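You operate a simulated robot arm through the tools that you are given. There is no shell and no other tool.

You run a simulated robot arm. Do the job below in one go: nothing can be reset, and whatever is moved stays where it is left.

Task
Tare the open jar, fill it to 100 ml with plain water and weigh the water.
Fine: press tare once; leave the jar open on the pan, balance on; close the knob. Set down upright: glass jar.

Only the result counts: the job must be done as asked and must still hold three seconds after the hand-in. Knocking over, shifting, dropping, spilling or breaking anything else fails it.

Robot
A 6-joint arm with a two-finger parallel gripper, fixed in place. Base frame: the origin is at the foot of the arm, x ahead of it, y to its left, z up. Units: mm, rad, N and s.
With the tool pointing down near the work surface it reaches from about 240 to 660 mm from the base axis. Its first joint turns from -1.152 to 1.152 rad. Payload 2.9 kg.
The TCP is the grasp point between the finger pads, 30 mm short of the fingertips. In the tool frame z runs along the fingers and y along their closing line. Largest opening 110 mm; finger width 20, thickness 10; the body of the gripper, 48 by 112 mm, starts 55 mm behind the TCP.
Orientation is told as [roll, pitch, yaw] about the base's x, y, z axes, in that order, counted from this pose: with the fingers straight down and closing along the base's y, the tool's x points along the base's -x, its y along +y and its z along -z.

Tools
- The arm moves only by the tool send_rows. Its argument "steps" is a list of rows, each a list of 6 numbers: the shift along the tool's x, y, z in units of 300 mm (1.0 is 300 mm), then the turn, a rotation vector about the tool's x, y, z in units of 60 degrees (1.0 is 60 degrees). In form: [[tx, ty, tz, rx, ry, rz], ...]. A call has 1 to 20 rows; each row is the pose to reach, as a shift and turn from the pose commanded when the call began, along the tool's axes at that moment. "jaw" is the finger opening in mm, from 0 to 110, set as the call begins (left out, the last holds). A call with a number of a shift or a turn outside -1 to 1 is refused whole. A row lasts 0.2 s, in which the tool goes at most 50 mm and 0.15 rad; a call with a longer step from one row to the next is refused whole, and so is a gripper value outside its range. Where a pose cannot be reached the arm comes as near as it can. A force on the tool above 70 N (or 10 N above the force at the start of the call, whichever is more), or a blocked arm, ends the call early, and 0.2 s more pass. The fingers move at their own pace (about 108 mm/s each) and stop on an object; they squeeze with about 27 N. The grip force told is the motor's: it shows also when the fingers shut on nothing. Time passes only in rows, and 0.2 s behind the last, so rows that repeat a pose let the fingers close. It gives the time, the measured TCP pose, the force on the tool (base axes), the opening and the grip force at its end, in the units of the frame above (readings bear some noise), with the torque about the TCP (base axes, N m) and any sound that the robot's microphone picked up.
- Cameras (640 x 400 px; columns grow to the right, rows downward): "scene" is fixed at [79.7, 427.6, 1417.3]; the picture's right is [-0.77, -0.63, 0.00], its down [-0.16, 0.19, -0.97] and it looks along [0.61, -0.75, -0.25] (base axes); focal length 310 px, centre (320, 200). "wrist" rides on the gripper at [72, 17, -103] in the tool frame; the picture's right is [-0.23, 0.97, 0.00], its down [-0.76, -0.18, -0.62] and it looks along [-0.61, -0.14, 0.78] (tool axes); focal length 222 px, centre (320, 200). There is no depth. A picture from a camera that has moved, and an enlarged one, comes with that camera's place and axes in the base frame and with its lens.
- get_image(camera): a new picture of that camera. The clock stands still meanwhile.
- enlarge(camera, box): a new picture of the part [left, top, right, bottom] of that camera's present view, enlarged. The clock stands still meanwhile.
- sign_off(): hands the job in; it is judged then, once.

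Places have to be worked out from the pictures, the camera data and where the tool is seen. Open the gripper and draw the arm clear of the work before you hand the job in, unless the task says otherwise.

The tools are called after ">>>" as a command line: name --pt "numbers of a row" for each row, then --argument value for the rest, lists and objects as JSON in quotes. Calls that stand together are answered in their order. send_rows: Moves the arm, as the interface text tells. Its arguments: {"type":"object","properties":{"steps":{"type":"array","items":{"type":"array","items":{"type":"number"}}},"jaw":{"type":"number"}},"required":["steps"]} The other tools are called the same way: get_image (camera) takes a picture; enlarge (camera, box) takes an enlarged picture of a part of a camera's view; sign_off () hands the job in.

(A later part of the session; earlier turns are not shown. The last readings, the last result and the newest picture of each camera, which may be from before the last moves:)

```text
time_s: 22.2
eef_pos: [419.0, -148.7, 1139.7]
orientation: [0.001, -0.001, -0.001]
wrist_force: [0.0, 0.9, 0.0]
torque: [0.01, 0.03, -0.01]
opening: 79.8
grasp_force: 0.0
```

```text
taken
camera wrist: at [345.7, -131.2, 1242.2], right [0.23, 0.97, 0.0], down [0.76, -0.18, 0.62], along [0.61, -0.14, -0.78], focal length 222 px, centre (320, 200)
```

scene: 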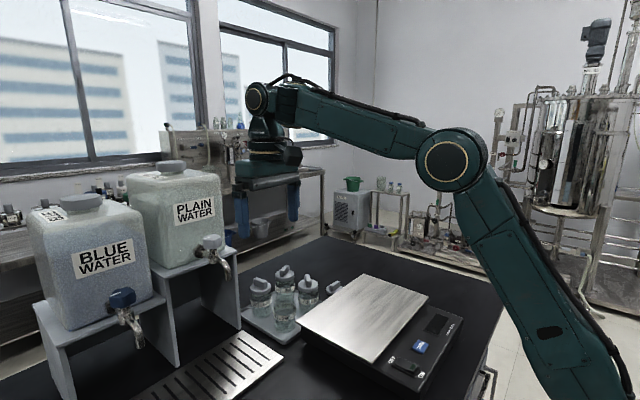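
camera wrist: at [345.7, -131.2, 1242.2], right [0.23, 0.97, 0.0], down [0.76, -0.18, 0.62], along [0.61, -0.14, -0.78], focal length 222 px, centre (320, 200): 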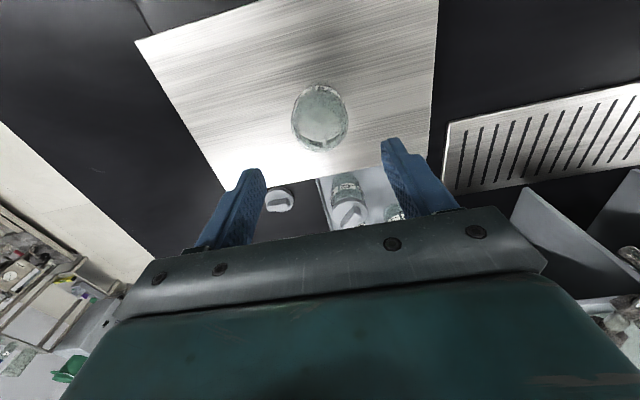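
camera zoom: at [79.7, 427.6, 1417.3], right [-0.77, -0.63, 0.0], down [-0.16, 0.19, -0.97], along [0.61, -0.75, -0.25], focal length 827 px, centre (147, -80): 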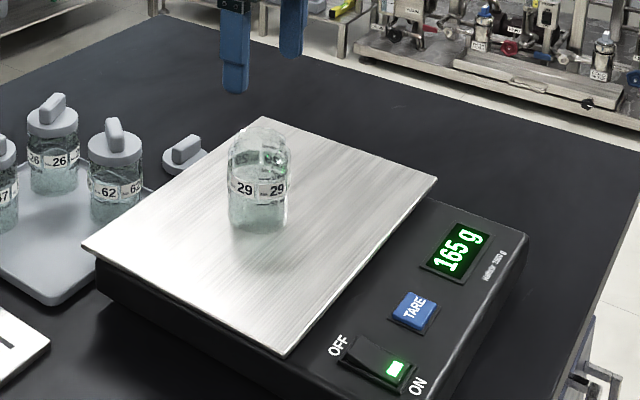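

Jar alone weighs 165 g, stable. Next press TARE once: move above (265,-138) with closed fingers.

>>> send_rows --pt "0.13 0.009 0 0 0 0" --pt "0.26 0.018 0 0 0 0" --pt "0.39 0.027 0 0 0 0" --pt "0.513 0.036 0 0 0 0" --pt "0.513 0.036 0.15 0 0 0" --pt "0.513 0.036 0.3 0 0 0" --pt "0.513 0.036 0.43 0 0 0" --pt "0.513 0.036 0.48 0 0 0" --jaw 0

>>> enlarge --camera "wrist" --box '[200, 80, 440, 230]'

>>> enlarge --camera "scene" --box '[360, 290, 460, 390]'

```text
time_s: 24.0
eef_pos: [264.9, -138.5, 995.1]
orientation: [-0.001, 0.0, 0.0]
wrist_force: [0.7, 0.1, 0.0]
torque: [-0.02, 0.02, 0.01]
opening: 0.0
grasp_force: 26.7
```

```text
2.67 times, centred on (320, 155) of wrist
camera zoom: at [191.8, -120.5, 1097.2], right [0.23, 0.97, 0.0], down [0.76, -0.18, 0.62], along [0.61, -0.14, -0.78], focal length 592 px, centre (320, 320)
```

zoom: 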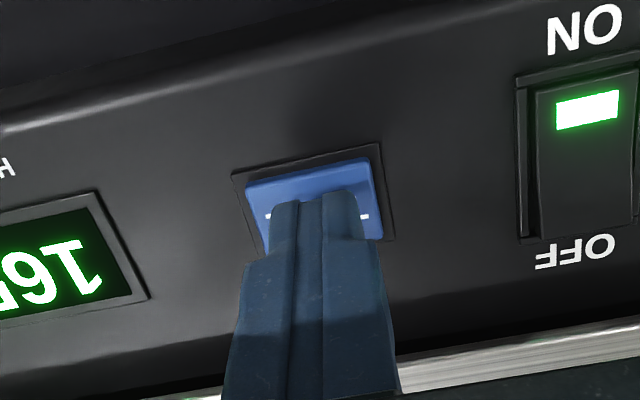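

```text
4.00 times, centred on (410, 340) of scene
camera zoom: at [79.7, 427.6, 1417.3], right [-0.77, -0.63, 0.0], down [-0.16, 0.19, -0.97], along [0.61, -0.75, -0.25], focal length 1240 px, centre (-40, -360)
```

zoom: 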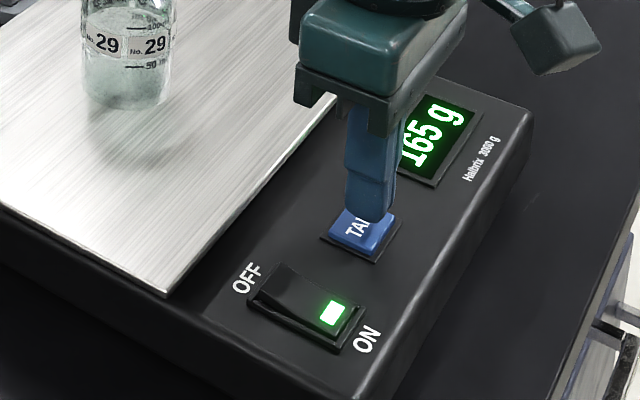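

Tips are centred over TARE. Descending in 1–1.5 mm steps until it clicks.

>>> send_rows --pt "0 0 0.006 0 0 0" --pt "0 0 0.012 0 0 0" --pt "0 0 0.018 0 0 0"

>>> send_rows --pt "0 0 0.0035 0 0 0" --pt "0 0 0.007 0 0 0"

```text
time_s: 24.8
eef_pos: [264.9, -138.4, 989.4]
orientation: [0.002, 0.0, 0.0]
wrist_force: [0.4, -0.2, -0.6]
torque: [0.03, -0.01, -0.02]
opening: 0.0
grasp_force: 26.8
```

```text
time_s: 25.4
eef_pos: [264.9, -138.9, 986.5]
orientation: [0.001, 0.0, -0.002]
wrist_force: [-0.2, 0.0, 0.3]
torque: [0.0, -0.01, 0.0]
opening: 0.2
grasp_force: 27.3
```

No contact yet; continuing down in small steps.

>>> send_rows --pt "0 0 0.0035 0 0 0" --pt "0 0 0.006 0 0 0"

>>> enlarge --camera "scene" --box '[360, 290, 460, 390]'

```text
time_s: 26.0
eef_pos: [265.0, -138.8, 985.3]
orientation: [-0.001, 0.002, 0.001]
wrist_force: [1.2, 0.1, -0.5]
torque: [-0.01, -0.01, 0.01]
opening: 0.0
grasp_force: 27.0
```

```text
4.00 times, centred on (410, 340) of scene
camera zoom: at [79.7, 427.6, 1417.3], right [-0.77, -0.63, 0.0], down [-0.16, 0.19, -0.97], along [0.61, -0.75, -0.25], focal length 1240 px, centre (-40, -360)
```

zoom: 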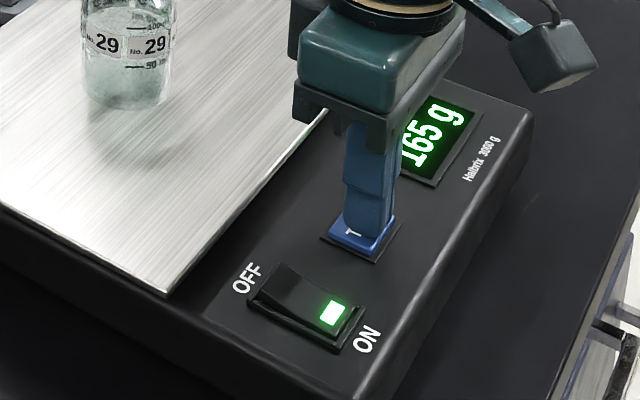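

>>> send_rows --pt "0 0 0.0035 0 0 0" --pt "0 0 0.006 0 0 0"

```text
time_s: 26.6
eef_pos: [266.5, -138.3, 983.3]
orientation: [-0.001, 0.001, -0.003]
wrist_force: [-0.7, -0.6, 2.2]
torque: [-0.06, -0.01, 0.0]
opening: 0.0
grasp_force: 27.4
heard: click
```

Click heard once. Lifting straight off and checking the display.

>>> send_rows --pt "0 0 -0.06 0 0 0" --pt "0 0 -0.18 0 0 0" --pt "0 0 -0.3 0 0 0" --pt "0 0 -0.45 0 0 0"

>>> enlarge --camera "scene" --box '[310, 230, 460, 380]'

>>> get_image --camera "wrist"

```text
time_s: 27.6
eef_pos: [265.4, -138.3, 1120.0]
orientation: [-0.002, 0.001, 0.0]
wrist_force: [-1.0, -0.1, -0.3]
torque: [-0.02, 0.02, 0.01]
opening: 0.1
grasp_force: 27.2
```

```text
2.67 times, centred on (385, 305) of scene
camera zoom: at [79.7, 427.6, 1417.3], right [-0.77, -0.63, 0.0], down [-0.16, 0.19, -0.97], along [0.61, -0.75, -0.25], focal length 827 px, centre (147, -80)
```

zoom: 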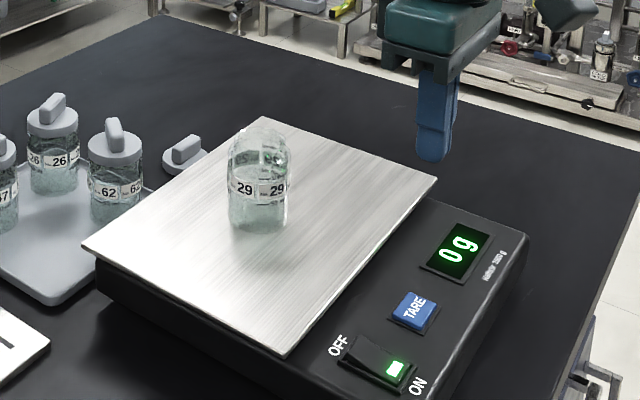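

```text
taken
camera wrist: at [192.6, -121.7, 1222.8], right [0.23, 0.97, 0.0], down [0.76, -0.18, 0.62], along [0.61, -0.14, -0.78], focal length 222 px, centre (320, 200)
```

wrist: 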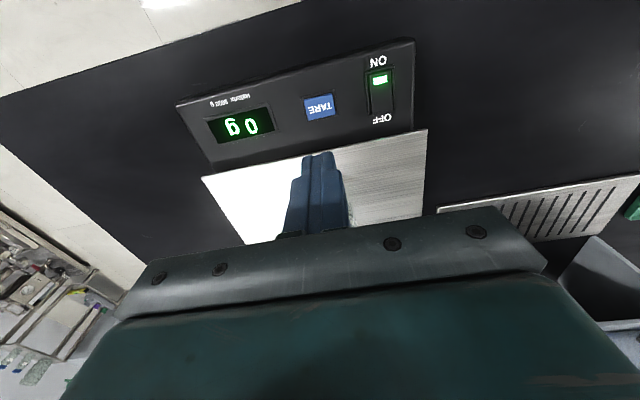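

Tare succeeded: 0 g. Now I tilt the gripper 45° (pointing +x and down) into a pre-grasp pose behind the jar, since under the tap only a tilted grip will fit.

>>> send_rows --pt "-0.05 -0.007 0 0 -0.125 0" --pt "-0.1 -0.014 0 0 -0.25 0" --pt "-0.16 -0.02 0 0 -0.375 0" --pt "-0.22 -0.027 0 0 -0.5 0" --pt "-0.27 -0.033 0.05 0 -0.625 0" --pt "-0.323 -0.039 0.1 0 -0.75 0" --pt "-0.323 -0.039 0.163 0 -0.75 0" --pt "-0.323 -0.039 0.163 0 -0.75 0" --jaw 84

>>> get_image --camera "wrist"

>>> get_image --camera "scene"

```text
time_s: 29.4
eef_pos: [362.4, -150.0, 1069.0]
orientation: [0.0, -0.785, 0.0]
wrist_force: [0.1, -1.2, 0.5]
torque: [0.0, 0.01, 0.0]
opening: 83.6
grasp_force: 0.0
```

```text
taken
camera wrist: at [237.4, -132.8, 1090.0], right [0.16, 0.97, 0.16], down [0.1, -0.18, 0.98], along [0.98, -0.14, -0.12], focal length 222 px, centre (320, 200)
```

wrist: 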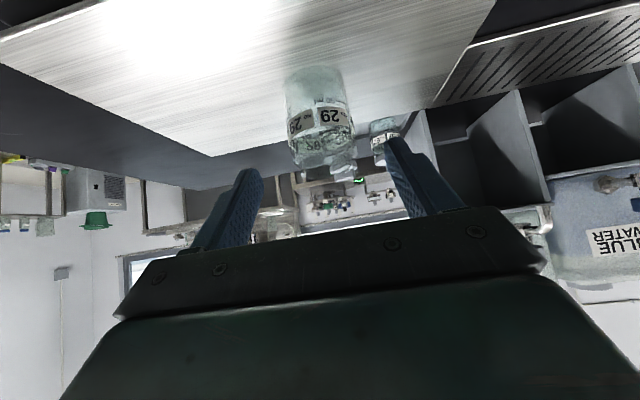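

```text
taken
```

scene: 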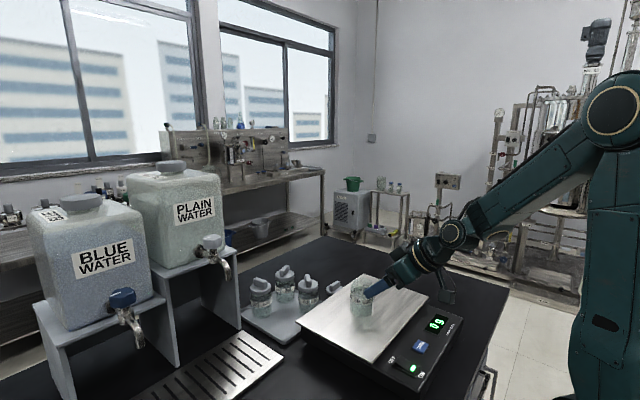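

Alignment is good (jar centred between fingers). Advancing 80 mm along the tool axis and gripping.

>>> send_rows --pt "0 0 0.08 0 0 0" --pt "0 0 0.16 0 0 0" --pt "0 0 0.22 0 0 0" --pt "0 0 0.267 0 0 0"

>>> get_image --camera "wrist"

>>> enlarge --camera "scene" --box '[310, 230, 460, 380]'

```text
time_s: 30.4
eef_pos: [418.8, -151.3, 1012.7]
orientation: [-0.001, -0.786, 0.001]
wrist_force: [0.8, 0.0, -0.3]
torque: [-0.02, 0.01, -0.01]
opening: 83.9
grasp_force: 0.2
```

```text
taken
camera wrist: at [293.7, -133.1, 1033.5], right [0.16, 0.97, 0.16], down [0.1, -0.18, 0.98], along [0.98, -0.14, -0.12], focal length 222 px, centre (320, 200)
```

wrist: 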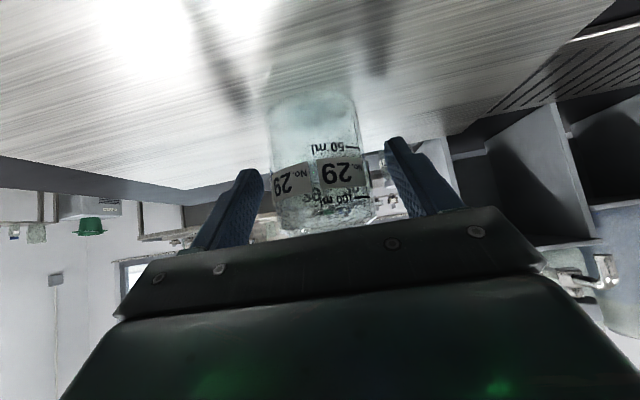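

```text
2.67 times, centred on (385, 305) of scene
camera zoom: at [79.7, 427.6, 1417.3], right [-0.77, -0.63, 0.0], down [-0.16, 0.19, -0.97], along [0.61, -0.75, -0.25], focal length 827 px, centre (147, -80)
```

zoom: 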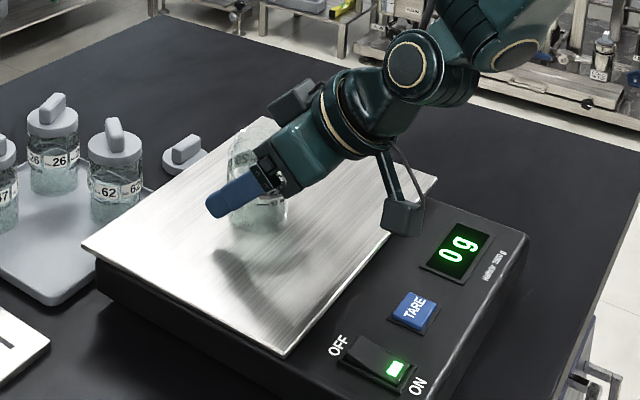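

Closing on the jar, then lifting vertically (base up = tool axes mix).

>>> send_rows --pt "0 0 0 0 0 0" --pt "0 0 0 0 0 0" --pt "0 0 0 0 0 0" --pt "0 0 0 0 0 0" --jaw 40

>>> send_rows --pt "-0.03 0 -0.03 0 0 0" --pt "-0.09 0 -0.09 0 0 0" --pt "-0.17 0 -0.17 0 0 0" --pt "-0.24 0 -0.24 0 0 0"

>>> get_image --camera "wrist"

>>> enlarge --camera "scene" --box '[280, 200, 460, 380]'

```text
time_s: 31.4
eef_pos: [419.7, -150.7, 1012.7]
orientation: [-0.003, -0.784, -0.002]
wrist_force: [0.3, 1.0, -0.3]
torque: [0.03, -0.01, 0.0]
opening: 55.3
grasp_force: 27.0
```

```text
time_s: 32.4
eef_pos: [419.1, -150.8, 1114.6]
orientation: [0.0, -0.786, 0.0]
wrist_force: [-0.3, -0.6, -1.3]
torque: [0.01, -0.01, -0.01]
opening: 55.3
grasp_force: 27.1
```

```text
taken
camera wrist: at [294.0, -132.7, 1136.0], right [0.16, 0.97, 0.16], down [0.1, -0.18, 0.98], along [0.98, -0.14, -0.12], focal length 222 px, centre (320, 200)
```

wrist: 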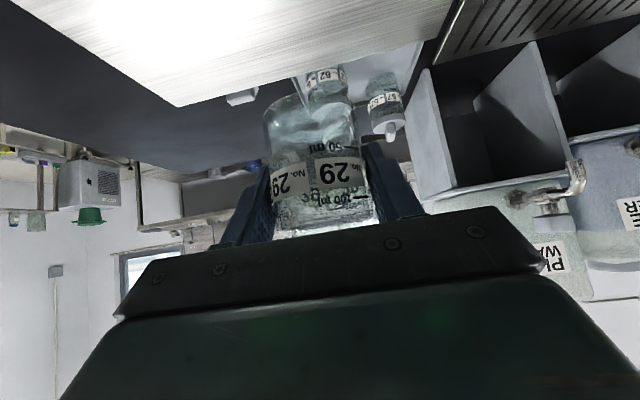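

```text
2.22 times, centred on (370, 290) of scene
camera zoom: at [79.7, 427.6, 1417.3], right [-0.77, -0.63, 0.0], down [-0.16, 0.19, -0.97], along [0.61, -0.75, -0.25], focal length 689 px, centre (209, 0)
```

zoom: 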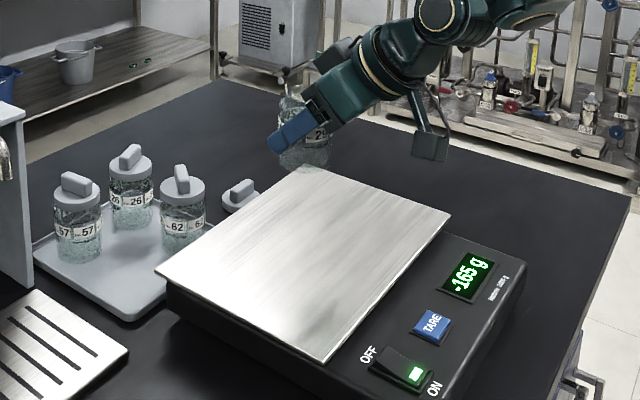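

Jar lifted (display −165 g as expected). I zoom in on the plain tap from this new angle to refine its spot.

>>> enlarge --camera "wrist" --box '[490, 140, 640, 240]'

>>> enlarge --camera "scene" --box '[190, 225, 250, 285]'

```text
4.00 times, centred on (565, 190) of wrist
camera zoom: at [294.0, -132.7, 1136.0], right [0.16, 0.97, 0.16], down [0.1, -0.18, 0.98], along [0.98, -0.14, -0.12], focal length 888 px, centre (-660, 240)
```

zoom: 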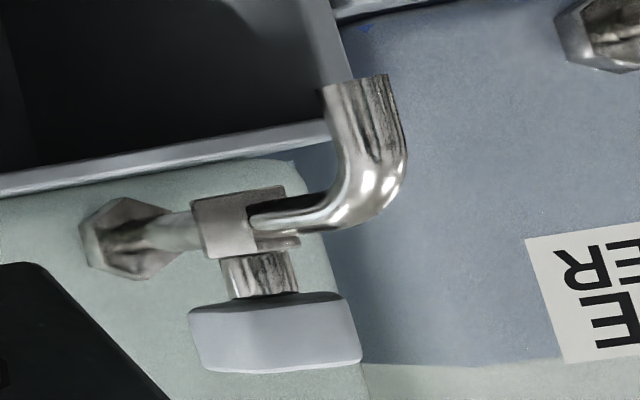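

```text
6.67 times, centred on (220, 255) of scene
camera zoom: at [79.7, 427.6, 1417.3], right [-0.77, -0.63, 0.0], down [-0.16, 0.19, -0.97], along [0.61, -0.75, -0.25], focal length 2067 px, centre (987, -167)
```

zoom: 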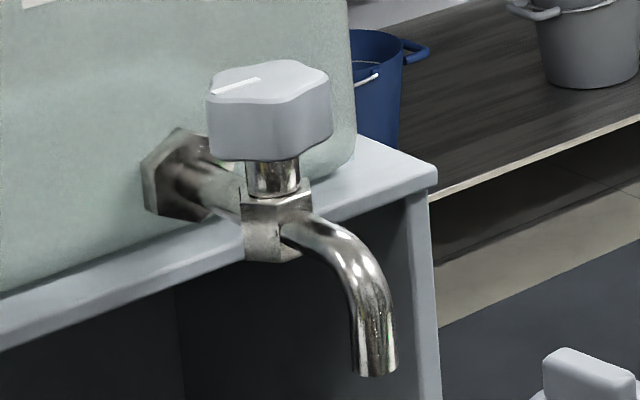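

Spout outlet confirmed at about (571.5,110.7,1108), knob axis (619,109.5, z 1167–1190). I carry the jar at height to in front of the tap (x 440, y 110.7).

>>> send_rows --pt "-0.007 0.12 0.007 0 0 0" --pt "-0.014 0.245 0.014 0 0 0" --pt "-0.021 0.37 0.021 0 0 0" --pt "-0.028 0.495 0.028 0 0 0" --pt "-0.035 0.62 0.035 0 0 0" --pt "-0.042 0.745 0.042 0 0 0" --pt "-0.0495 0.872 0.0495 0 0 0" --pt "-0.0495 0.872 0.0495 0 0 0"

>>> get_image --camera "scene"

>>> get_image --camera "wrist"

```text
time_s: 34.2
eef_pos: [438.8, 112.2, 1114.6]
orientation: [-0.001, -0.785, 0.0]
wrist_force: [-0.4, -0.1, -1.6]
torque: [0.02, -0.01, 0.0]
opening: 55.5
grasp_force: 26.9
```

```text
taken
```

scene: 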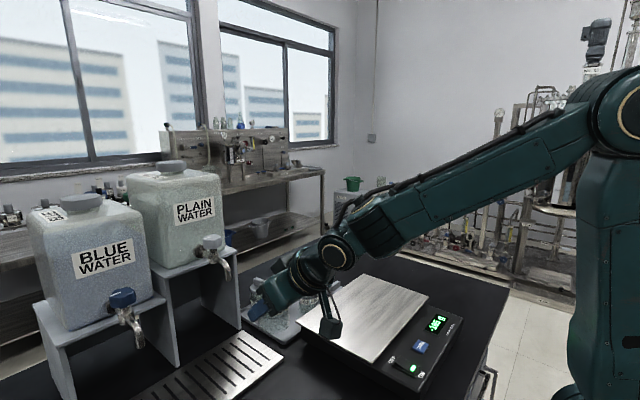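

```text
taken
camera wrist: at [314.7, 129.4, 1136.1], right [0.16, 0.97, 0.16], down [0.1, -0.18, 0.98], along [0.98, -0.14, -0.12], focal length 222 px, centre (320, 200)
```

wrist: 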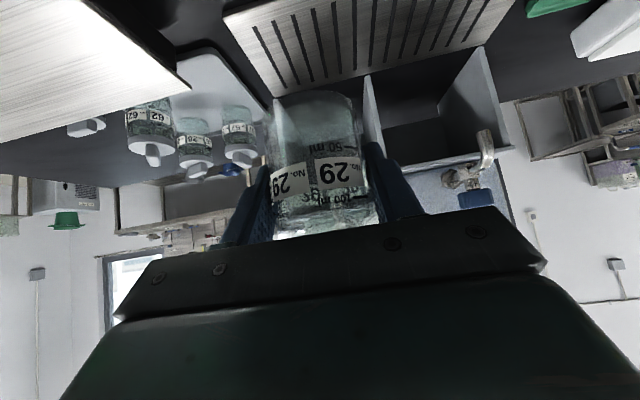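

Descending to TCP z≈985 in front of the tap before sliding in under the spout.

>>> send_rows --pt "0.076 -0.003 0.076 0 0 0" --pt "0.152 -0.003 0.152 0 0 0" --pt "0.229 -0.003 0.229 0 0 0" --pt "0.305 -0.003 0.305 0 0 0" --pt "0.305 -0.003 0.305 0 0 0"

>>> enlarge --camera "scene" --box '[120, 200, 360, 400]'

>>> get_image --camera "wrist"

```text
time_s: 35.4
eef_pos: [438.8, 111.7, 983.8]
orientation: [0.0, -0.785, 0.0]
wrist_force: [0.5, 1.0, -1.7]
torque: [0.0, -0.01, -0.01]
opening: 55.1
grasp_force: 27.2
```

```text
2.00 times, centred on (240, 300) of scene
camera zoom: at [79.8, 427.6, 1417.3], right [-0.77, -0.63, 0.0], down [-0.16, 0.19, -0.97], along [0.61, -0.75, -0.25], focal length 620 px, centre (480, 0)
```

zoom: 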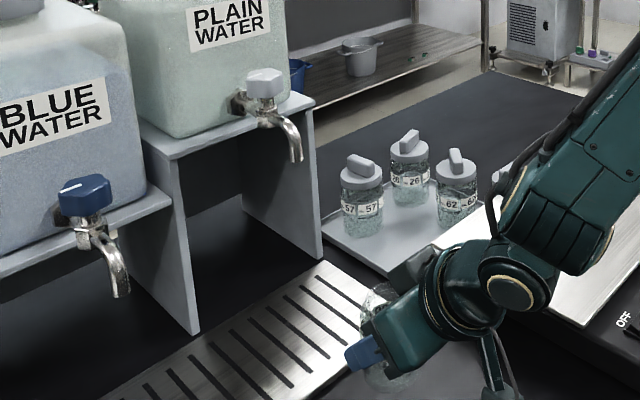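

```text
taken
camera wrist: at [314.7, 129.0, 1005.9], right [0.16, 0.97, 0.16], down [0.1, -0.18, 0.98], along [0.98, -0.14, -0.12], focal length 222 px, centre (320, 200)
```

wrist: 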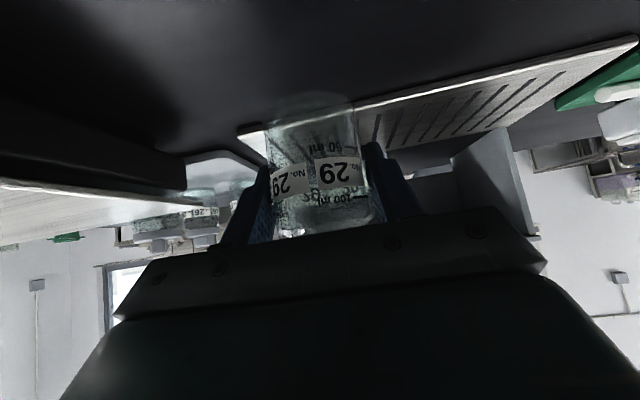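

Clear. Now sliding forward 133 mm to bring the jar under the spout.

>>> send_rows --pt "-0.078 -0.003 0.078 0 0 0" --pt "-0.156 -0.003 0.156 0 0 0" --pt "-0.234 -0.003 0.234 0 0 0" --pt "-0.313 -0.003 0.313 0 0 0" --pt "-0.313 -0.003 0.313 0 0 0"

>>> enlarge --camera "scene" --box '[150, 220, 310, 380]'

>>> get_image --camera "wrist"

```text
time_s: 36.6
eef_pos: [572.4, 110.7, 985.7]
orientation: [-0.002, -0.785, -0.001]
wrist_force: [0.3, -0.1, -2.0]
torque: [-0.03, 0.01, 0.0]
opening: 55.3
grasp_force: 27.6
```

```text
2.50 times, centred on (230, 300) of scene
camera zoom: at [79.8, 427.6, 1417.3], right [-0.77, -0.63, 0.0], down [-0.16, 0.19, -0.97], along [0.61, -0.75, -0.25], focal length 775 px, centre (545, -50)
```

zoom: 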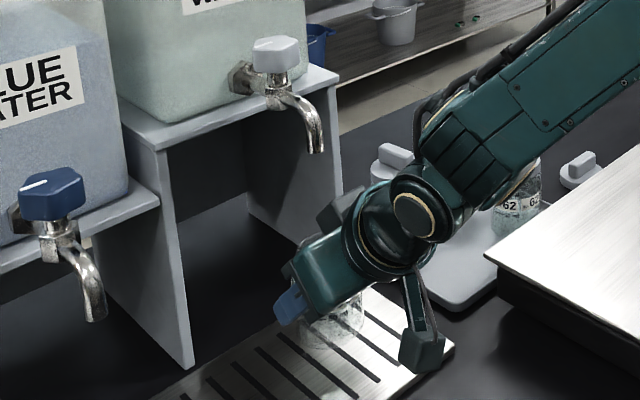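

```text
taken
camera wrist: at [448.2, 126.5, 1007.2], right [0.16, 0.97, 0.16], down [0.1, -0.18, 0.98], along [0.98, -0.14, -0.12], focal length 222 px, centre (320, 200)
```

wrist: 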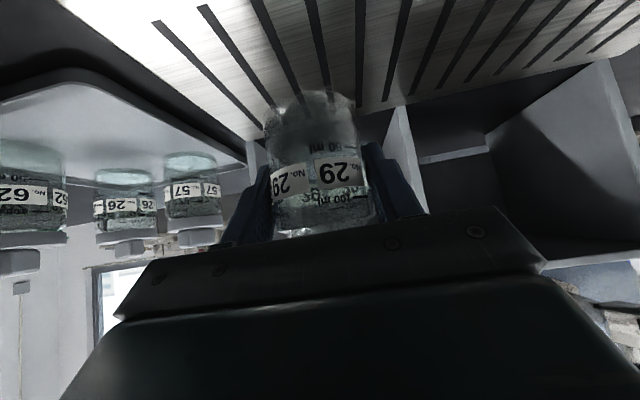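

Jar is under the spout (TCP 572.4,110.7). Lowering toward the drip tray, finishing in small steps.

>>> send_rows --pt "0.02 0 0.02 0 0 0" --pt "0.04 0 0.04 0 0 0" --pt "0.0566 0 0.0566 0 0 0" --pt "0.0566 0 0.0566 0 0 0"

>>> send_rows --pt "0.0047 0 0.0047 0 0 0" --pt "0.0094 0 0.0094 0 0 0" --pt "0.0094 0 0.0094 0 0 0"

>>> get_image --camera "wrist"

```text
time_s: 37.6
eef_pos: [571.6, 108.3, 961.4]
orientation: [-0.001, -0.788, 0.0]
wrist_force: [-0.1, -0.1, -1.8]
torque: [-0.04, -0.02, 0.01]
opening: 55.5
grasp_force: 26.9
```

```text
time_s: 38.4
eef_pos: [573.2, 109.4, 956.7]
orientation: [-0.002, -0.785, 0.0]
wrist_force: [-0.2, 0.1, -1.9]
torque: [-0.01, -0.02, -0.01]
opening: 55.4
grasp_force: 27.0
```

```text
taken
camera wrist: at [448.3, 127.0, 978.4], right [0.16, 0.97, 0.16], down [0.1, -0.18, 0.98], along [0.98, -0.14, -0.12], focal length 222 px, centre (320, 200)
```

wrist: 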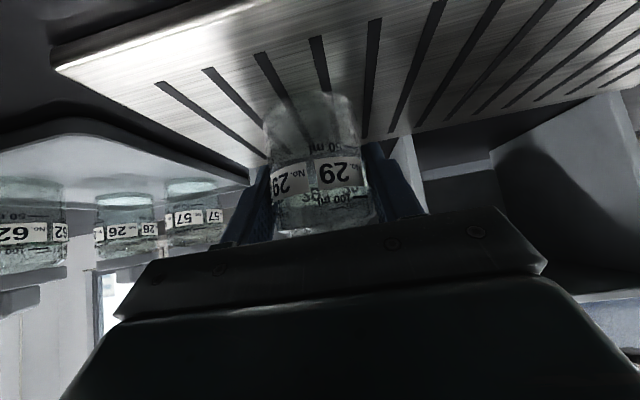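

No contact yet; continuing down 2 mm per step.

>>> send_rows --pt "0.0047 0 0.0047 0 0 0" --pt "0.0094 0 0.0094 0 0 0" --pt "0.0094 0 0.0094 0 0 0"

>>> send_rows --pt "0.0047 0 0.0047 0 0 0" --pt "0.0094 0 0.0094 0 0 0" --pt "0.0094 0 0.0094 0 0 0"

```text
time_s: 39.2
eef_pos: [574.7, 109.7, 956.6]
orientation: [0.0, -0.791, -0.002]
wrist_force: [-3.3, 1.4, 16.5]
torque: [-0.02, 0.4, -0.13]
opening: 55.1
grasp_force: 27.3
```

```text
time_s: 40.0
eef_pos: [574.5, 109.5, 950.4]
orientation: [0.0, -0.789, -0.003]
wrist_force: [5.8, 0.0, 19.8]
torque: [0.03, -0.16, -0.11]
opening: 55.4
grasp_force: 27.1
```

Contact was made, and the second step pushed further (fingers slid down the jar a bit). I check the jar's state before doing anything else.

>>> get_image --camera "wrist"

>>> enlarge --camera "scene" --box '[190, 260, 290, 360]'

```text
taken
camera wrist: at [449.1, 127.0, 971.5], right [0.16, 0.97, 0.16], down [0.09, -0.18, 0.98], along [0.98, -0.14, -0.12], focal length 222 px, centre (320, 200)
```

wrist: 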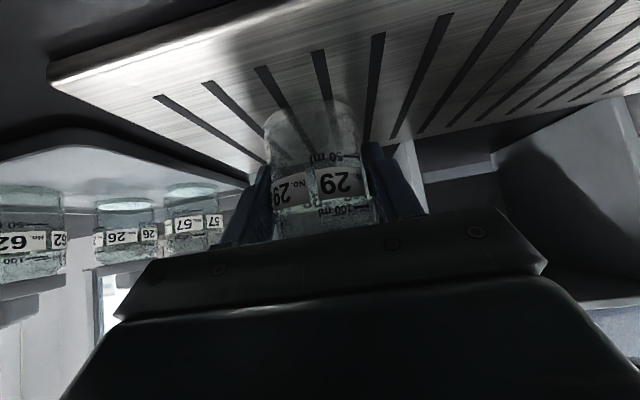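

```text
4.00 times, centred on (240, 310) of scene
camera zoom: at [79.5, 427.5, 1417.4], right [-0.77, -0.63, 0.0], down [-0.16, 0.19, -0.97], along [0.61, -0.75, -0.25], focal length 1240 px, centre (640, -240)
```

zoom: 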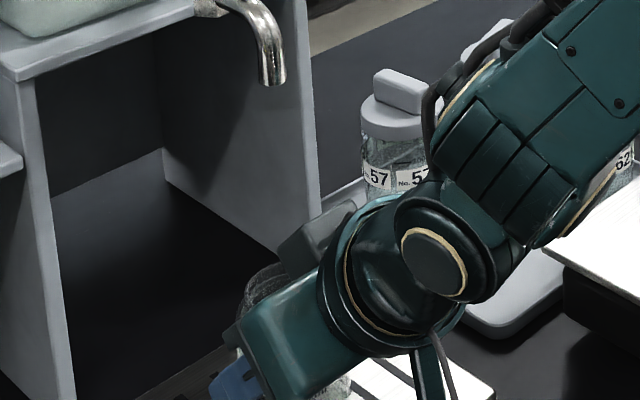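

The jar slid ~5 mm up within the fingers but stands upright. Relieving the push by about 2.5 mm.

>>> send_rows --pt "-0.003 0 -0.003 0 0 0" --pt "-0.006 0 -0.006 0 0 0" --pt "-0.006 0 -0.006 0 0 0"

```text
time_s: 40.8
eef_pos: [572.7, 109.1, 950.9]
orientation: [-0.003, -0.784, 0.0]
wrist_force: [2.7, 1.0, 8.4]
torque: [0.02, -0.4, -0.02]
opening: 55.4
grasp_force: 27.2
```

>>> send_rows --pt "-0.002 0 -0.002 0 0 0" --pt "-0.0035 0 -0.0035 0 0 0" --pt "-0.0035 0 -0.0035 0 0 0"

>>> enlarge --camera "wrist" --box '[220, 70, 420, 250]'

```text
time_s: 41.6
eef_pos: [572.4, 110.6, 952.4]
orientation: [-0.002, -0.781, 0.0]
wrist_force: [0.6, -0.1, -1.8]
torque: [0.02, 0.01, 0.0]
opening: 55.2
grasp_force: 26.7
```

```text
2.22 times, centred on (320, 160) of wrist
camera zoom: at [447.6, 127.0, 973.8], right [0.16, 0.97, 0.16], down [0.1, -0.18, 0.98], along [0.98, -0.14, -0.13], focal length 494 px, centre (320, 289)
```

zoom: 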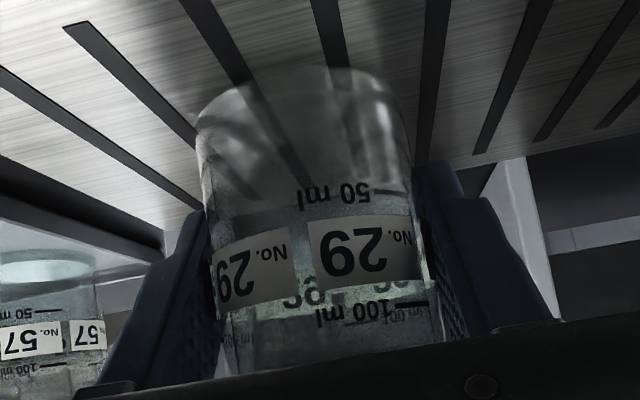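

Now hanging free by ~1 mm. Lowering 1 mm and opening the fingers so the jar settles.

>>> send_rows --pt "0.0024 0 0.0024 0 0 0" --pt "0.0024 0 0.0024 0 0 0"

>>> send_rows --pt "0 0 0 0 0 0" --pt "0 0 0 0 0 0" --pt "0 0 0 0 0 0" --jaw 80

>>> get_image --camera "wrist"

```text
time_s: 42.2
eef_pos: [573.4, 109.1, 953.1]
orientation: [-0.002, -0.785, -0.001]
wrist_force: [-0.4, -0.5, -1.7]
torque: [0.01, -0.02, -0.01]
opening: 55.1
grasp_force: 27.1
```

```text
time_s: 43.0
eef_pos: [572.7, 109.3, 952.6]
orientation: [-0.002, -0.786, -0.001]
wrist_force: [0.2, -0.1, -1.0]
torque: [-0.01, -0.01, 0.01]
opening: 79.9
grasp_force: 0.1
```

```text
taken
camera wrist: at [448.2, 127.1, 973.5], right [0.16, 0.97, 0.16], down [0.1, -0.18, 0.98], along [0.98, -0.14, -0.12], focal length 222 px, centre (320, 200)
```

wrist: 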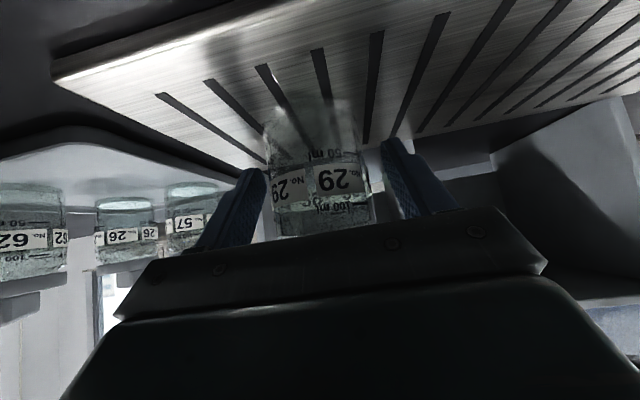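

Jar stands on the drip tray. I retreat along the tool axis and look at the jar relative to the spout.

>>> send_rows --pt "0 0 -0.08 0 0 0" --pt "0 0 -0.2 0 0 0" --pt "0 0 -0.34 0 0 0" --pt "0 0 -0.5 0 0 0" --pt "0 0 -0.5 0 0 0"

>>> get_image --camera "wrist"

>>> enlarge --camera "scene" --box '[150, 220, 310, 380]'

```text
time_s: 44.2
eef_pos: [467.5, 108.7, 1058.1]
orientation: [-0.002, -0.786, 0.0]
wrist_force: [0.5, 0.0, -0.7]
torque: [0.01, -0.01, 0.01]
opening: 79.9
grasp_force: 0.1
```

```text
taken
camera wrist: at [342.3, 125.8, 1079.5], right [0.16, 0.97, 0.16], down [0.1, -0.18, 0.98], along [0.98, -0.14, -0.12], focal length 222 px, centre (320, 200)
```

wrist: 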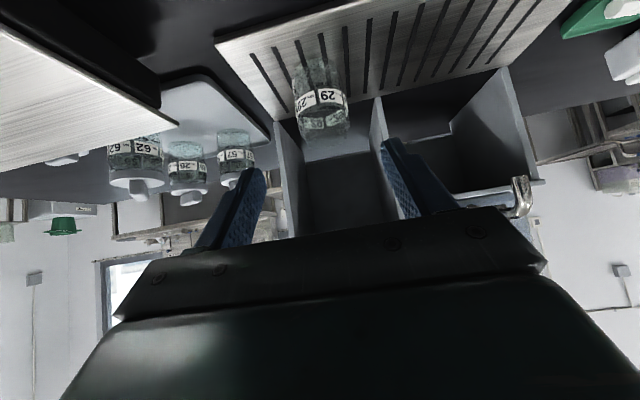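

```text
2.50 times, centred on (230, 300) of scene
camera zoom: at [79.7, 427.6, 1417.3], right [-0.77, -0.63, 0.0], down [-0.16, 0.19, -0.97], along [0.61, -0.75, -0.25], focal length 775 px, centre (545, -50)
```

zoom: 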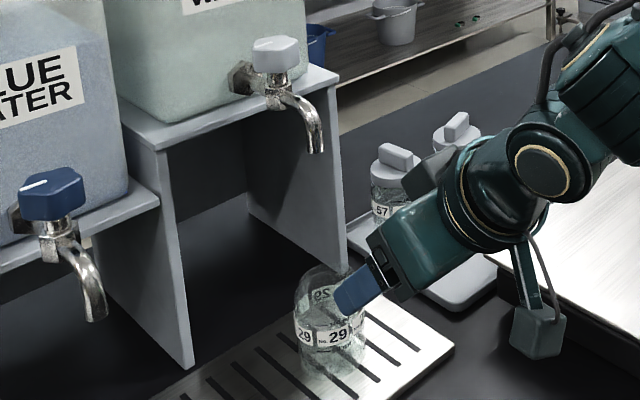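

The jar sits under the spout (projected rim matches the spout's plumb line). Now I raise the arm, reduce tilt to 20°, and prepare to view the knob from above.

>>> send_rows --pt "-0.087 0 -0.087 0 0.07 0" --pt "-0.174 0 -0.174 0 0.14 0" --pt "-0.261 0 -0.261 0 0.21 0" --pt "-0.348 0 -0.348 0 0.28 0" --pt "-0.436 0 -0.436 0 0.35 0" --pt "-0.523 0 -0.523 0 0.417 0" --pt "-0.523 0 -0.523 0 0.417 0" --jaw 80

>>> get_image --camera "wrist"

```text
time_s: 45.8
eef_pos: [465.6, 109.1, 1280.8]
orientation: [0.001, -0.348, 0.0]
wrist_force: [0.9, 1.5, -0.6]
torque: [0.0, 0.0, -0.03]
opening: 80.4
grasp_force: 0.1
```

```text
taken
camera wrist: at [363.3, 126.4, 1352.4], right [0.21, 0.97, 0.08], down [0.5, -0.18, 0.85], along [0.84, -0.14, -0.53], focal length 222 px, centre (320, 200)
```

wrist: 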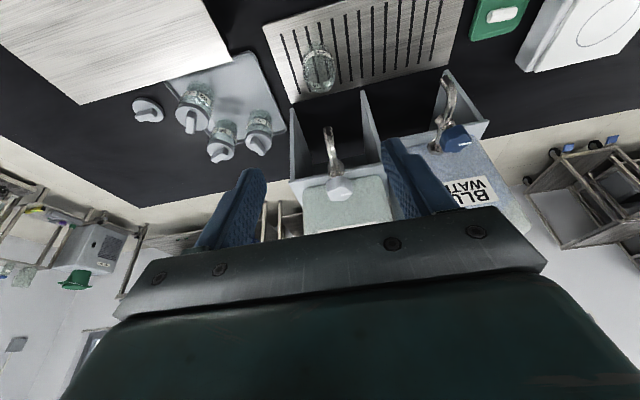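

>>> enlarge --camera "wrist" --box '[280, 30, 420, 230]'

>>> enlarge --camera "wrist" --box '[300, 120, 370, 210]'

```text
2.00 times, centred on (350, 130) of wrist
camera zoom: at [363.3, 126.4, 1352.4], right [0.21, 0.97, 0.08], down [0.5, -0.18, 0.85], along [0.84, -0.14, -0.53], focal length 444 px, centre (260, 340)
```

zoom: 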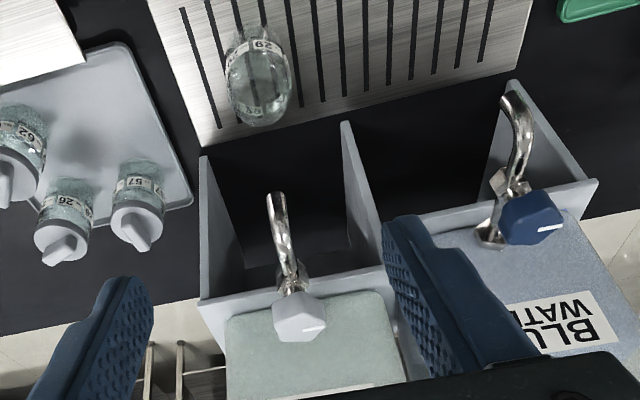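

```text
4.44 times, centred on (335, 165) of wrist
camera zoom: at [363.3, 126.4, 1352.4], right [0.21, 0.97, 0.08], down [0.5, -0.18, 0.85], along [0.84, -0.14, -0.53], focal length 987 px, centre (253, 356)
```

zoom: 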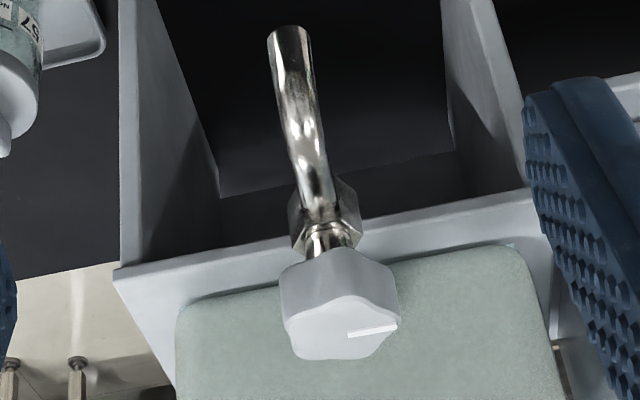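

Knob's mark points to +y. Moving closer, 66 mm ahead of the knob along the tool axis.

>>> send_rows --pt "-0.09 0 0.06 0 0 0" --pt "-0.18 0 0.12 0 0 0" --pt "-0.27 0.001 0.18 0 0 0" --pt "-0.355 0.001 0.239 0 0 0" --pt "-0.355 0.001 0.239 0 0 0" --jaw 80

>>> enlarge --camera "wrist" --box '[200, 60, 440, 230]'

>>> enlarge --camera "scene" --box '[150, 180, 310, 340]'

```text
time_s: 47.0
eef_pos: [587.8, 123.5, 1251.7]
orientation: [0.041, -0.354, -0.003]
wrist_force: [-0.2, 0.5, 0.1]
torque: [-0.03, 0.0, -0.03]
opening: 80.1
grasp_force: 0.1
out of reach, approached as far as the arm can: row 4
```

```text
2.35 times, centred on (320, 145) of wrist
camera zoom: at [484.0, 137.2, 1324.3], right [0.2, 0.97, 0.12], down [0.5, -0.2, 0.84], along [0.84, -0.11, -0.53], focal length 523 px, centre (320, 329)
```

zoom: 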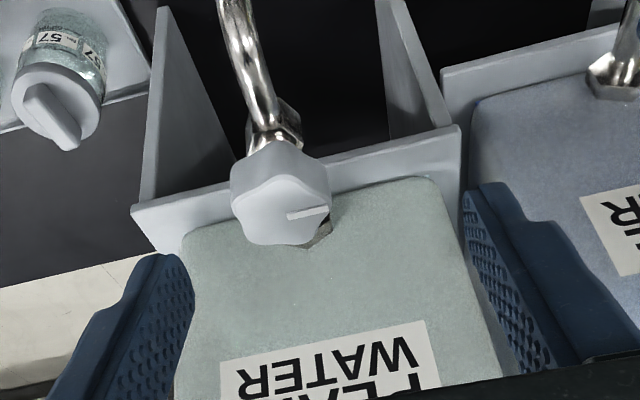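

```text
2.50 times, centred on (230, 260) of scene
camera zoom: at [79.8, 427.6, 1417.3], right [-0.77, -0.63, 0.0], down [-0.16, 0.19, -0.97], along [0.61, -0.75, -0.25], focal length 775 px, centre (545, 50)
```

zoom: 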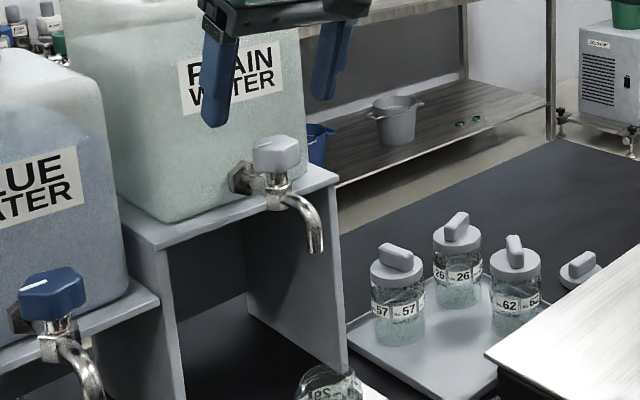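

The 20° tilt at this place is out of reach (y drifted by 14 mm); a steeper 45° tilt keeps the wrist closer. I go to a 45° pre-grip pose 80 mm back from the knob.

>>> send_rows --pt "0.03 0 -0.005 0 -0.1 0" --pt "0.06 0 -0.01 0 -0.2 0" --pt "0.09 0 -0.015 0 -0.31 0" --pt "0.09 0 -0.015 0 -0.417 0" --pt "0.09 0 -0.015 0 -0.417 0" --jaw 70

>>> enlarge --camera "wrist" --box '[200, 60, 440, 230]'

>>> enlarge --camera "scene" --box '[150, 160, 310, 320]'

```text
time_s: 48.2
eef_pos: [564.5, 110.1, 1246.1]
orientation: [0.0, -0.786, 0.0]
wrist_force: [0.5, -0.3, -0.4]
torque: [-0.02, -0.01, 0.02]
opening: 70.0
grasp_force: 0.0
```

```text
2.35 times, centred on (320, 145) of wrist
camera zoom: at [439.6, 127.5, 1265.4], right [0.16, 0.97, 0.16], down [0.1, -0.18, 0.98], along [0.98, -0.14, -0.12], focal length 523 px, centre (320, 329)
```

zoom: 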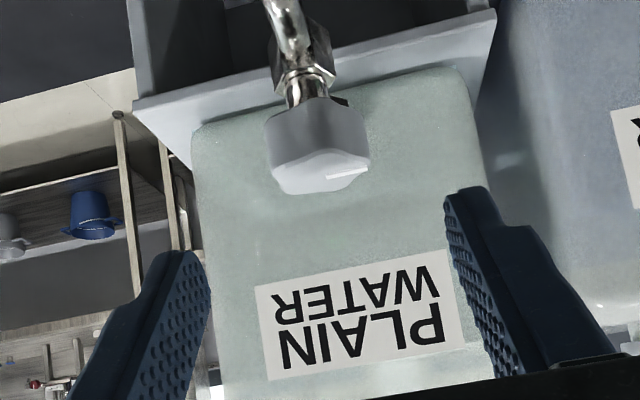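

```text
2.50 times, centred on (230, 240) of scene
camera zoom: at [79.7, 427.6, 1417.3], right [-0.77, -0.63, 0.0], down [-0.16, 0.19, -0.97], along [0.61, -0.75, -0.25], focal length 775 px, centre (545, 100)
```

zoom: 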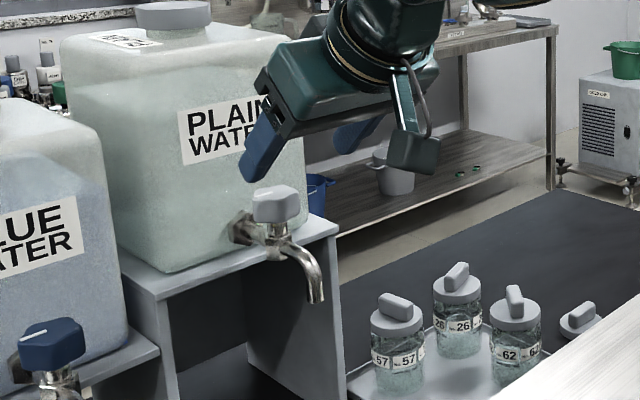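

The knob is centred laterally (maybe +2 mm y). Advancing 80 mm along the tool axis so the fingers straddle it.

>>> send_rows --pt "0 0.006 0.08 0 0 0" --pt "0 0.006 0.16 0 0 0" --pt "0 0.006 0.22 0 0 0" --pt "0 0.006 0.262 0 0 0" --pt "0 0.006 0.262 0 0 0" --jaw 64

>>> enlarge --camera "wrist" --box '[200, 60, 440, 230]'

>>> enlarge --camera "scene" --box '[160, 190, 260, 290]'

```text
time_s: 49.4
eef_pos: [620.5, 111.9, 1188.3]
orientation: [0.0, -0.786, -0.001]
wrist_force: [-0.1, -1.0, 0.9]
torque: [0.01, -0.02, 0.02]
opening: 63.8
grasp_force: 0.0
```

```text
2.35 times, centred on (320, 145) of wrist
camera zoom: at [495.7, 129.3, 1209.8], right [0.16, 0.97, 0.16], down [0.1, -0.18, 0.98], along [0.98, -0.14, -0.12], focal length 523 px, centre (320, 329)
```

zoom: 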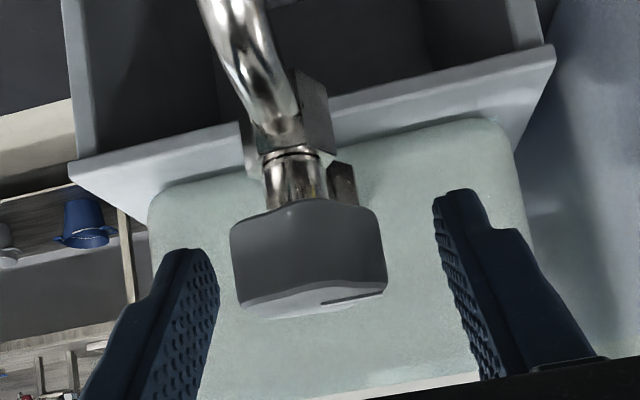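

```text
4.00 times, centred on (210, 240) of scene
camera zoom: at [79.7, 427.6, 1417.3], right [-0.77, -0.63, 0.0], down [-0.16, 0.19, -0.97], along [0.61, -0.75, -0.25], focal length 1240 px, centre (760, 40)
```

zoom: 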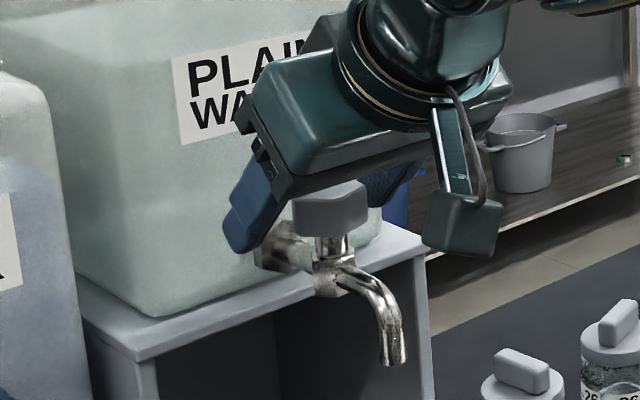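

Fingers straddle the knob. Lowering 6 mm more for better overlap, then closing on it.

>>> send_rows --pt "0.007 -0.004 0.007 0 0 0" --pt "0.014 -0.004 0.014 0 0 0" --pt "0.014 -0.004 0.014 0 0 0"

>>> send_rows --pt "0 0 0 0 0 0" --pt "0 0 0 0 0 0" --pt "0 0 0 0 0 0" --jaw 25

>>> enlarge --camera "wrist" --box '[200, 60, 440, 230]'

>>> enlarge --camera "scene" --box '[160, 190, 260, 290]'

```text
time_s: 50.2
eef_pos: [619.6, 110.2, 1182.0]
orientation: [-0.002, -0.787, 0.001]
wrist_force: [-0.5, -1.3, 0.2]
torque: [0.04, -0.03, 0.0]
opening: 64.2
grasp_force: 0.0
```

```text
time_s: 51.0
eef_pos: [619.0, 109.6, 1182.4]
orientation: [-0.001, -0.784, -0.001]
wrist_force: [-1.1, -2.0, -1.4]
torque: [0.04, -0.29, 0.02]
opening: 34.1
grasp_force: 44.6
```

```text
2.35 times, centred on (320, 145) of wrist
camera zoom: at [495.1, 127.7, 1203.8], right [0.16, 0.97, 0.16], down [0.1, -0.18, 0.98], along [0.98, -0.14, -0.12], focal length 523 px, centre (320, 329)
```

zoom: 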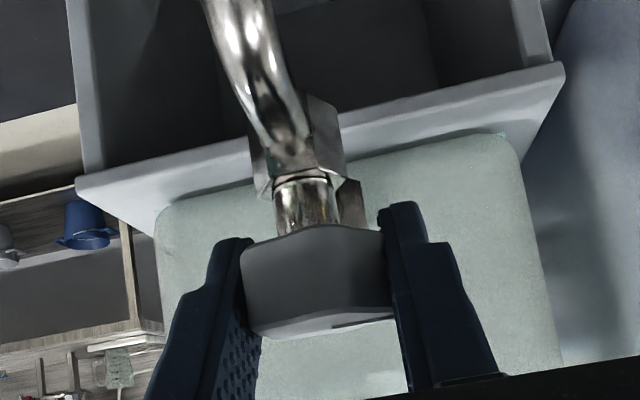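

```text
4.00 times, centred on (210, 240) of scene
camera zoom: at [79.7, 427.6, 1417.3], right [-0.77, -0.63, 0.0], down [-0.16, 0.19, -0.97], along [0.61, -0.75, -0.25], focal length 1240 px, centre (760, 40)
```

zoom: 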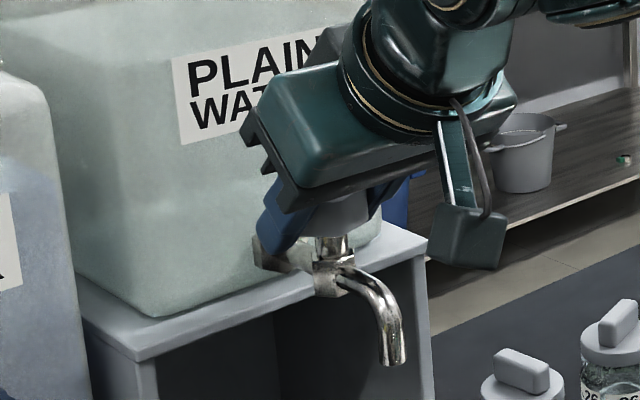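

Gripped on the knob (opening 34). I turn a small 8° counter-clockwise (seen from above) to feel the response.

>>> send_rows --pt "0 0 0 -0.047 0 -0.047" --pt "0 0 0 -0.094 0 -0.094"

>>> enlarge --camera "wrist" --box '[200, 60, 440, 230]'

>>> enlarge --camera "scene" --box '[160, 220, 310, 370]'

```text
time_s: 51.6
eef_pos: [620.1, 109.7, 1182.3]
orientation: [-0.002, -0.784, 0.138]
wrist_force: [-5.1, -3.1, -0.9]
torque: [0.14, 0.17, -0.06]
opening: 34.3
grasp_force: 44.6
```

```text
2.35 times, centred on (320, 145) of wrist
camera zoom: at [494.0, 110.0, 1203.9], right [0.02, 0.99, 0.16], down [0.12, -0.16, 0.98], along [0.99, 0.0, -0.13], focal length 523 px, centre (320, 329)
```

zoom: 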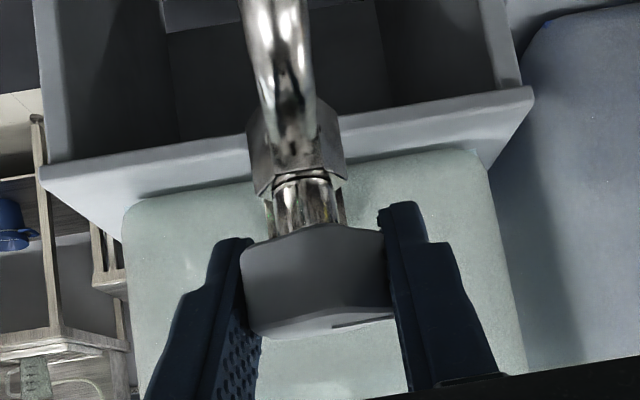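

```text
2.67 times, centred on (235, 295) of scene
camera zoom: at [79.6, 427.5, 1417.4], right [-0.77, -0.63, 0.0], down [-0.16, 0.19, -0.97], along [0.61, -0.75, -0.25], focal length 827 px, centre (547, -53)
```

zoom: 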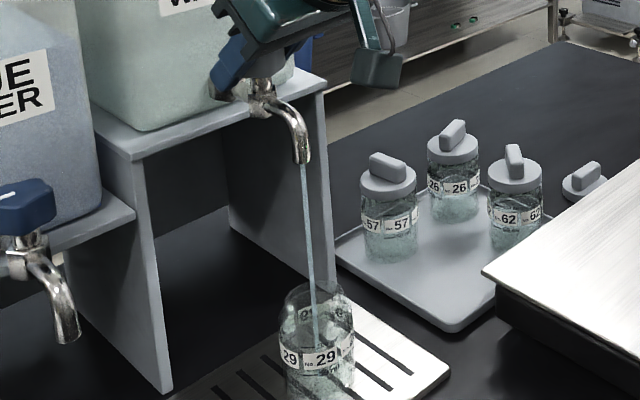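

A thin stream flows into the jar at 8°. I hold here for 1 s and watch the level.

>>> send_rows --pt "0 0 0 0 0 0" --pt "0 0 0 0 0 0" --pt "0 0 0 0 0 0" --pt "0 0 0 0 0 0"

>>> enlarge --camera "scene" --box '[225, 310, 285, 375]'

```text
time_s: 52.6
eef_pos: [619.9, 109.7, 1183.1]
orientation: [0.0, -0.782, 0.14]
wrist_force: [-5.3, -5.8, 1.6]
torque: [-0.08, 1.38, -0.01]
opening: 34.3
grasp_force: 44.5
```

```text
6.15 times, centred on (255, 342) of scene
camera zoom: at [79.5, 427.4, 1417.4], right [-0.77, -0.63, 0.0], down [-0.16, 0.19, -0.97], along [0.61, -0.75, -0.25], focal length 1908 px, centre (720, -677)
```

zoom: 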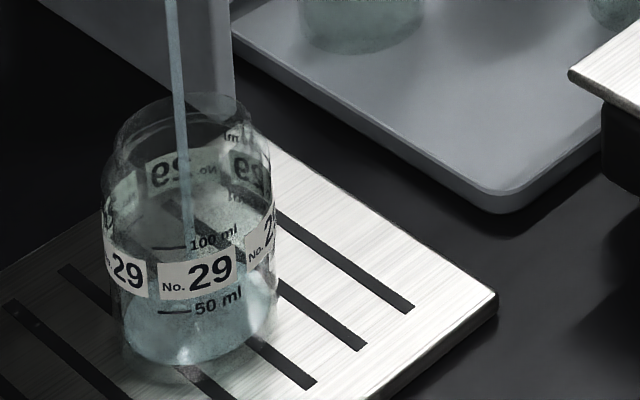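

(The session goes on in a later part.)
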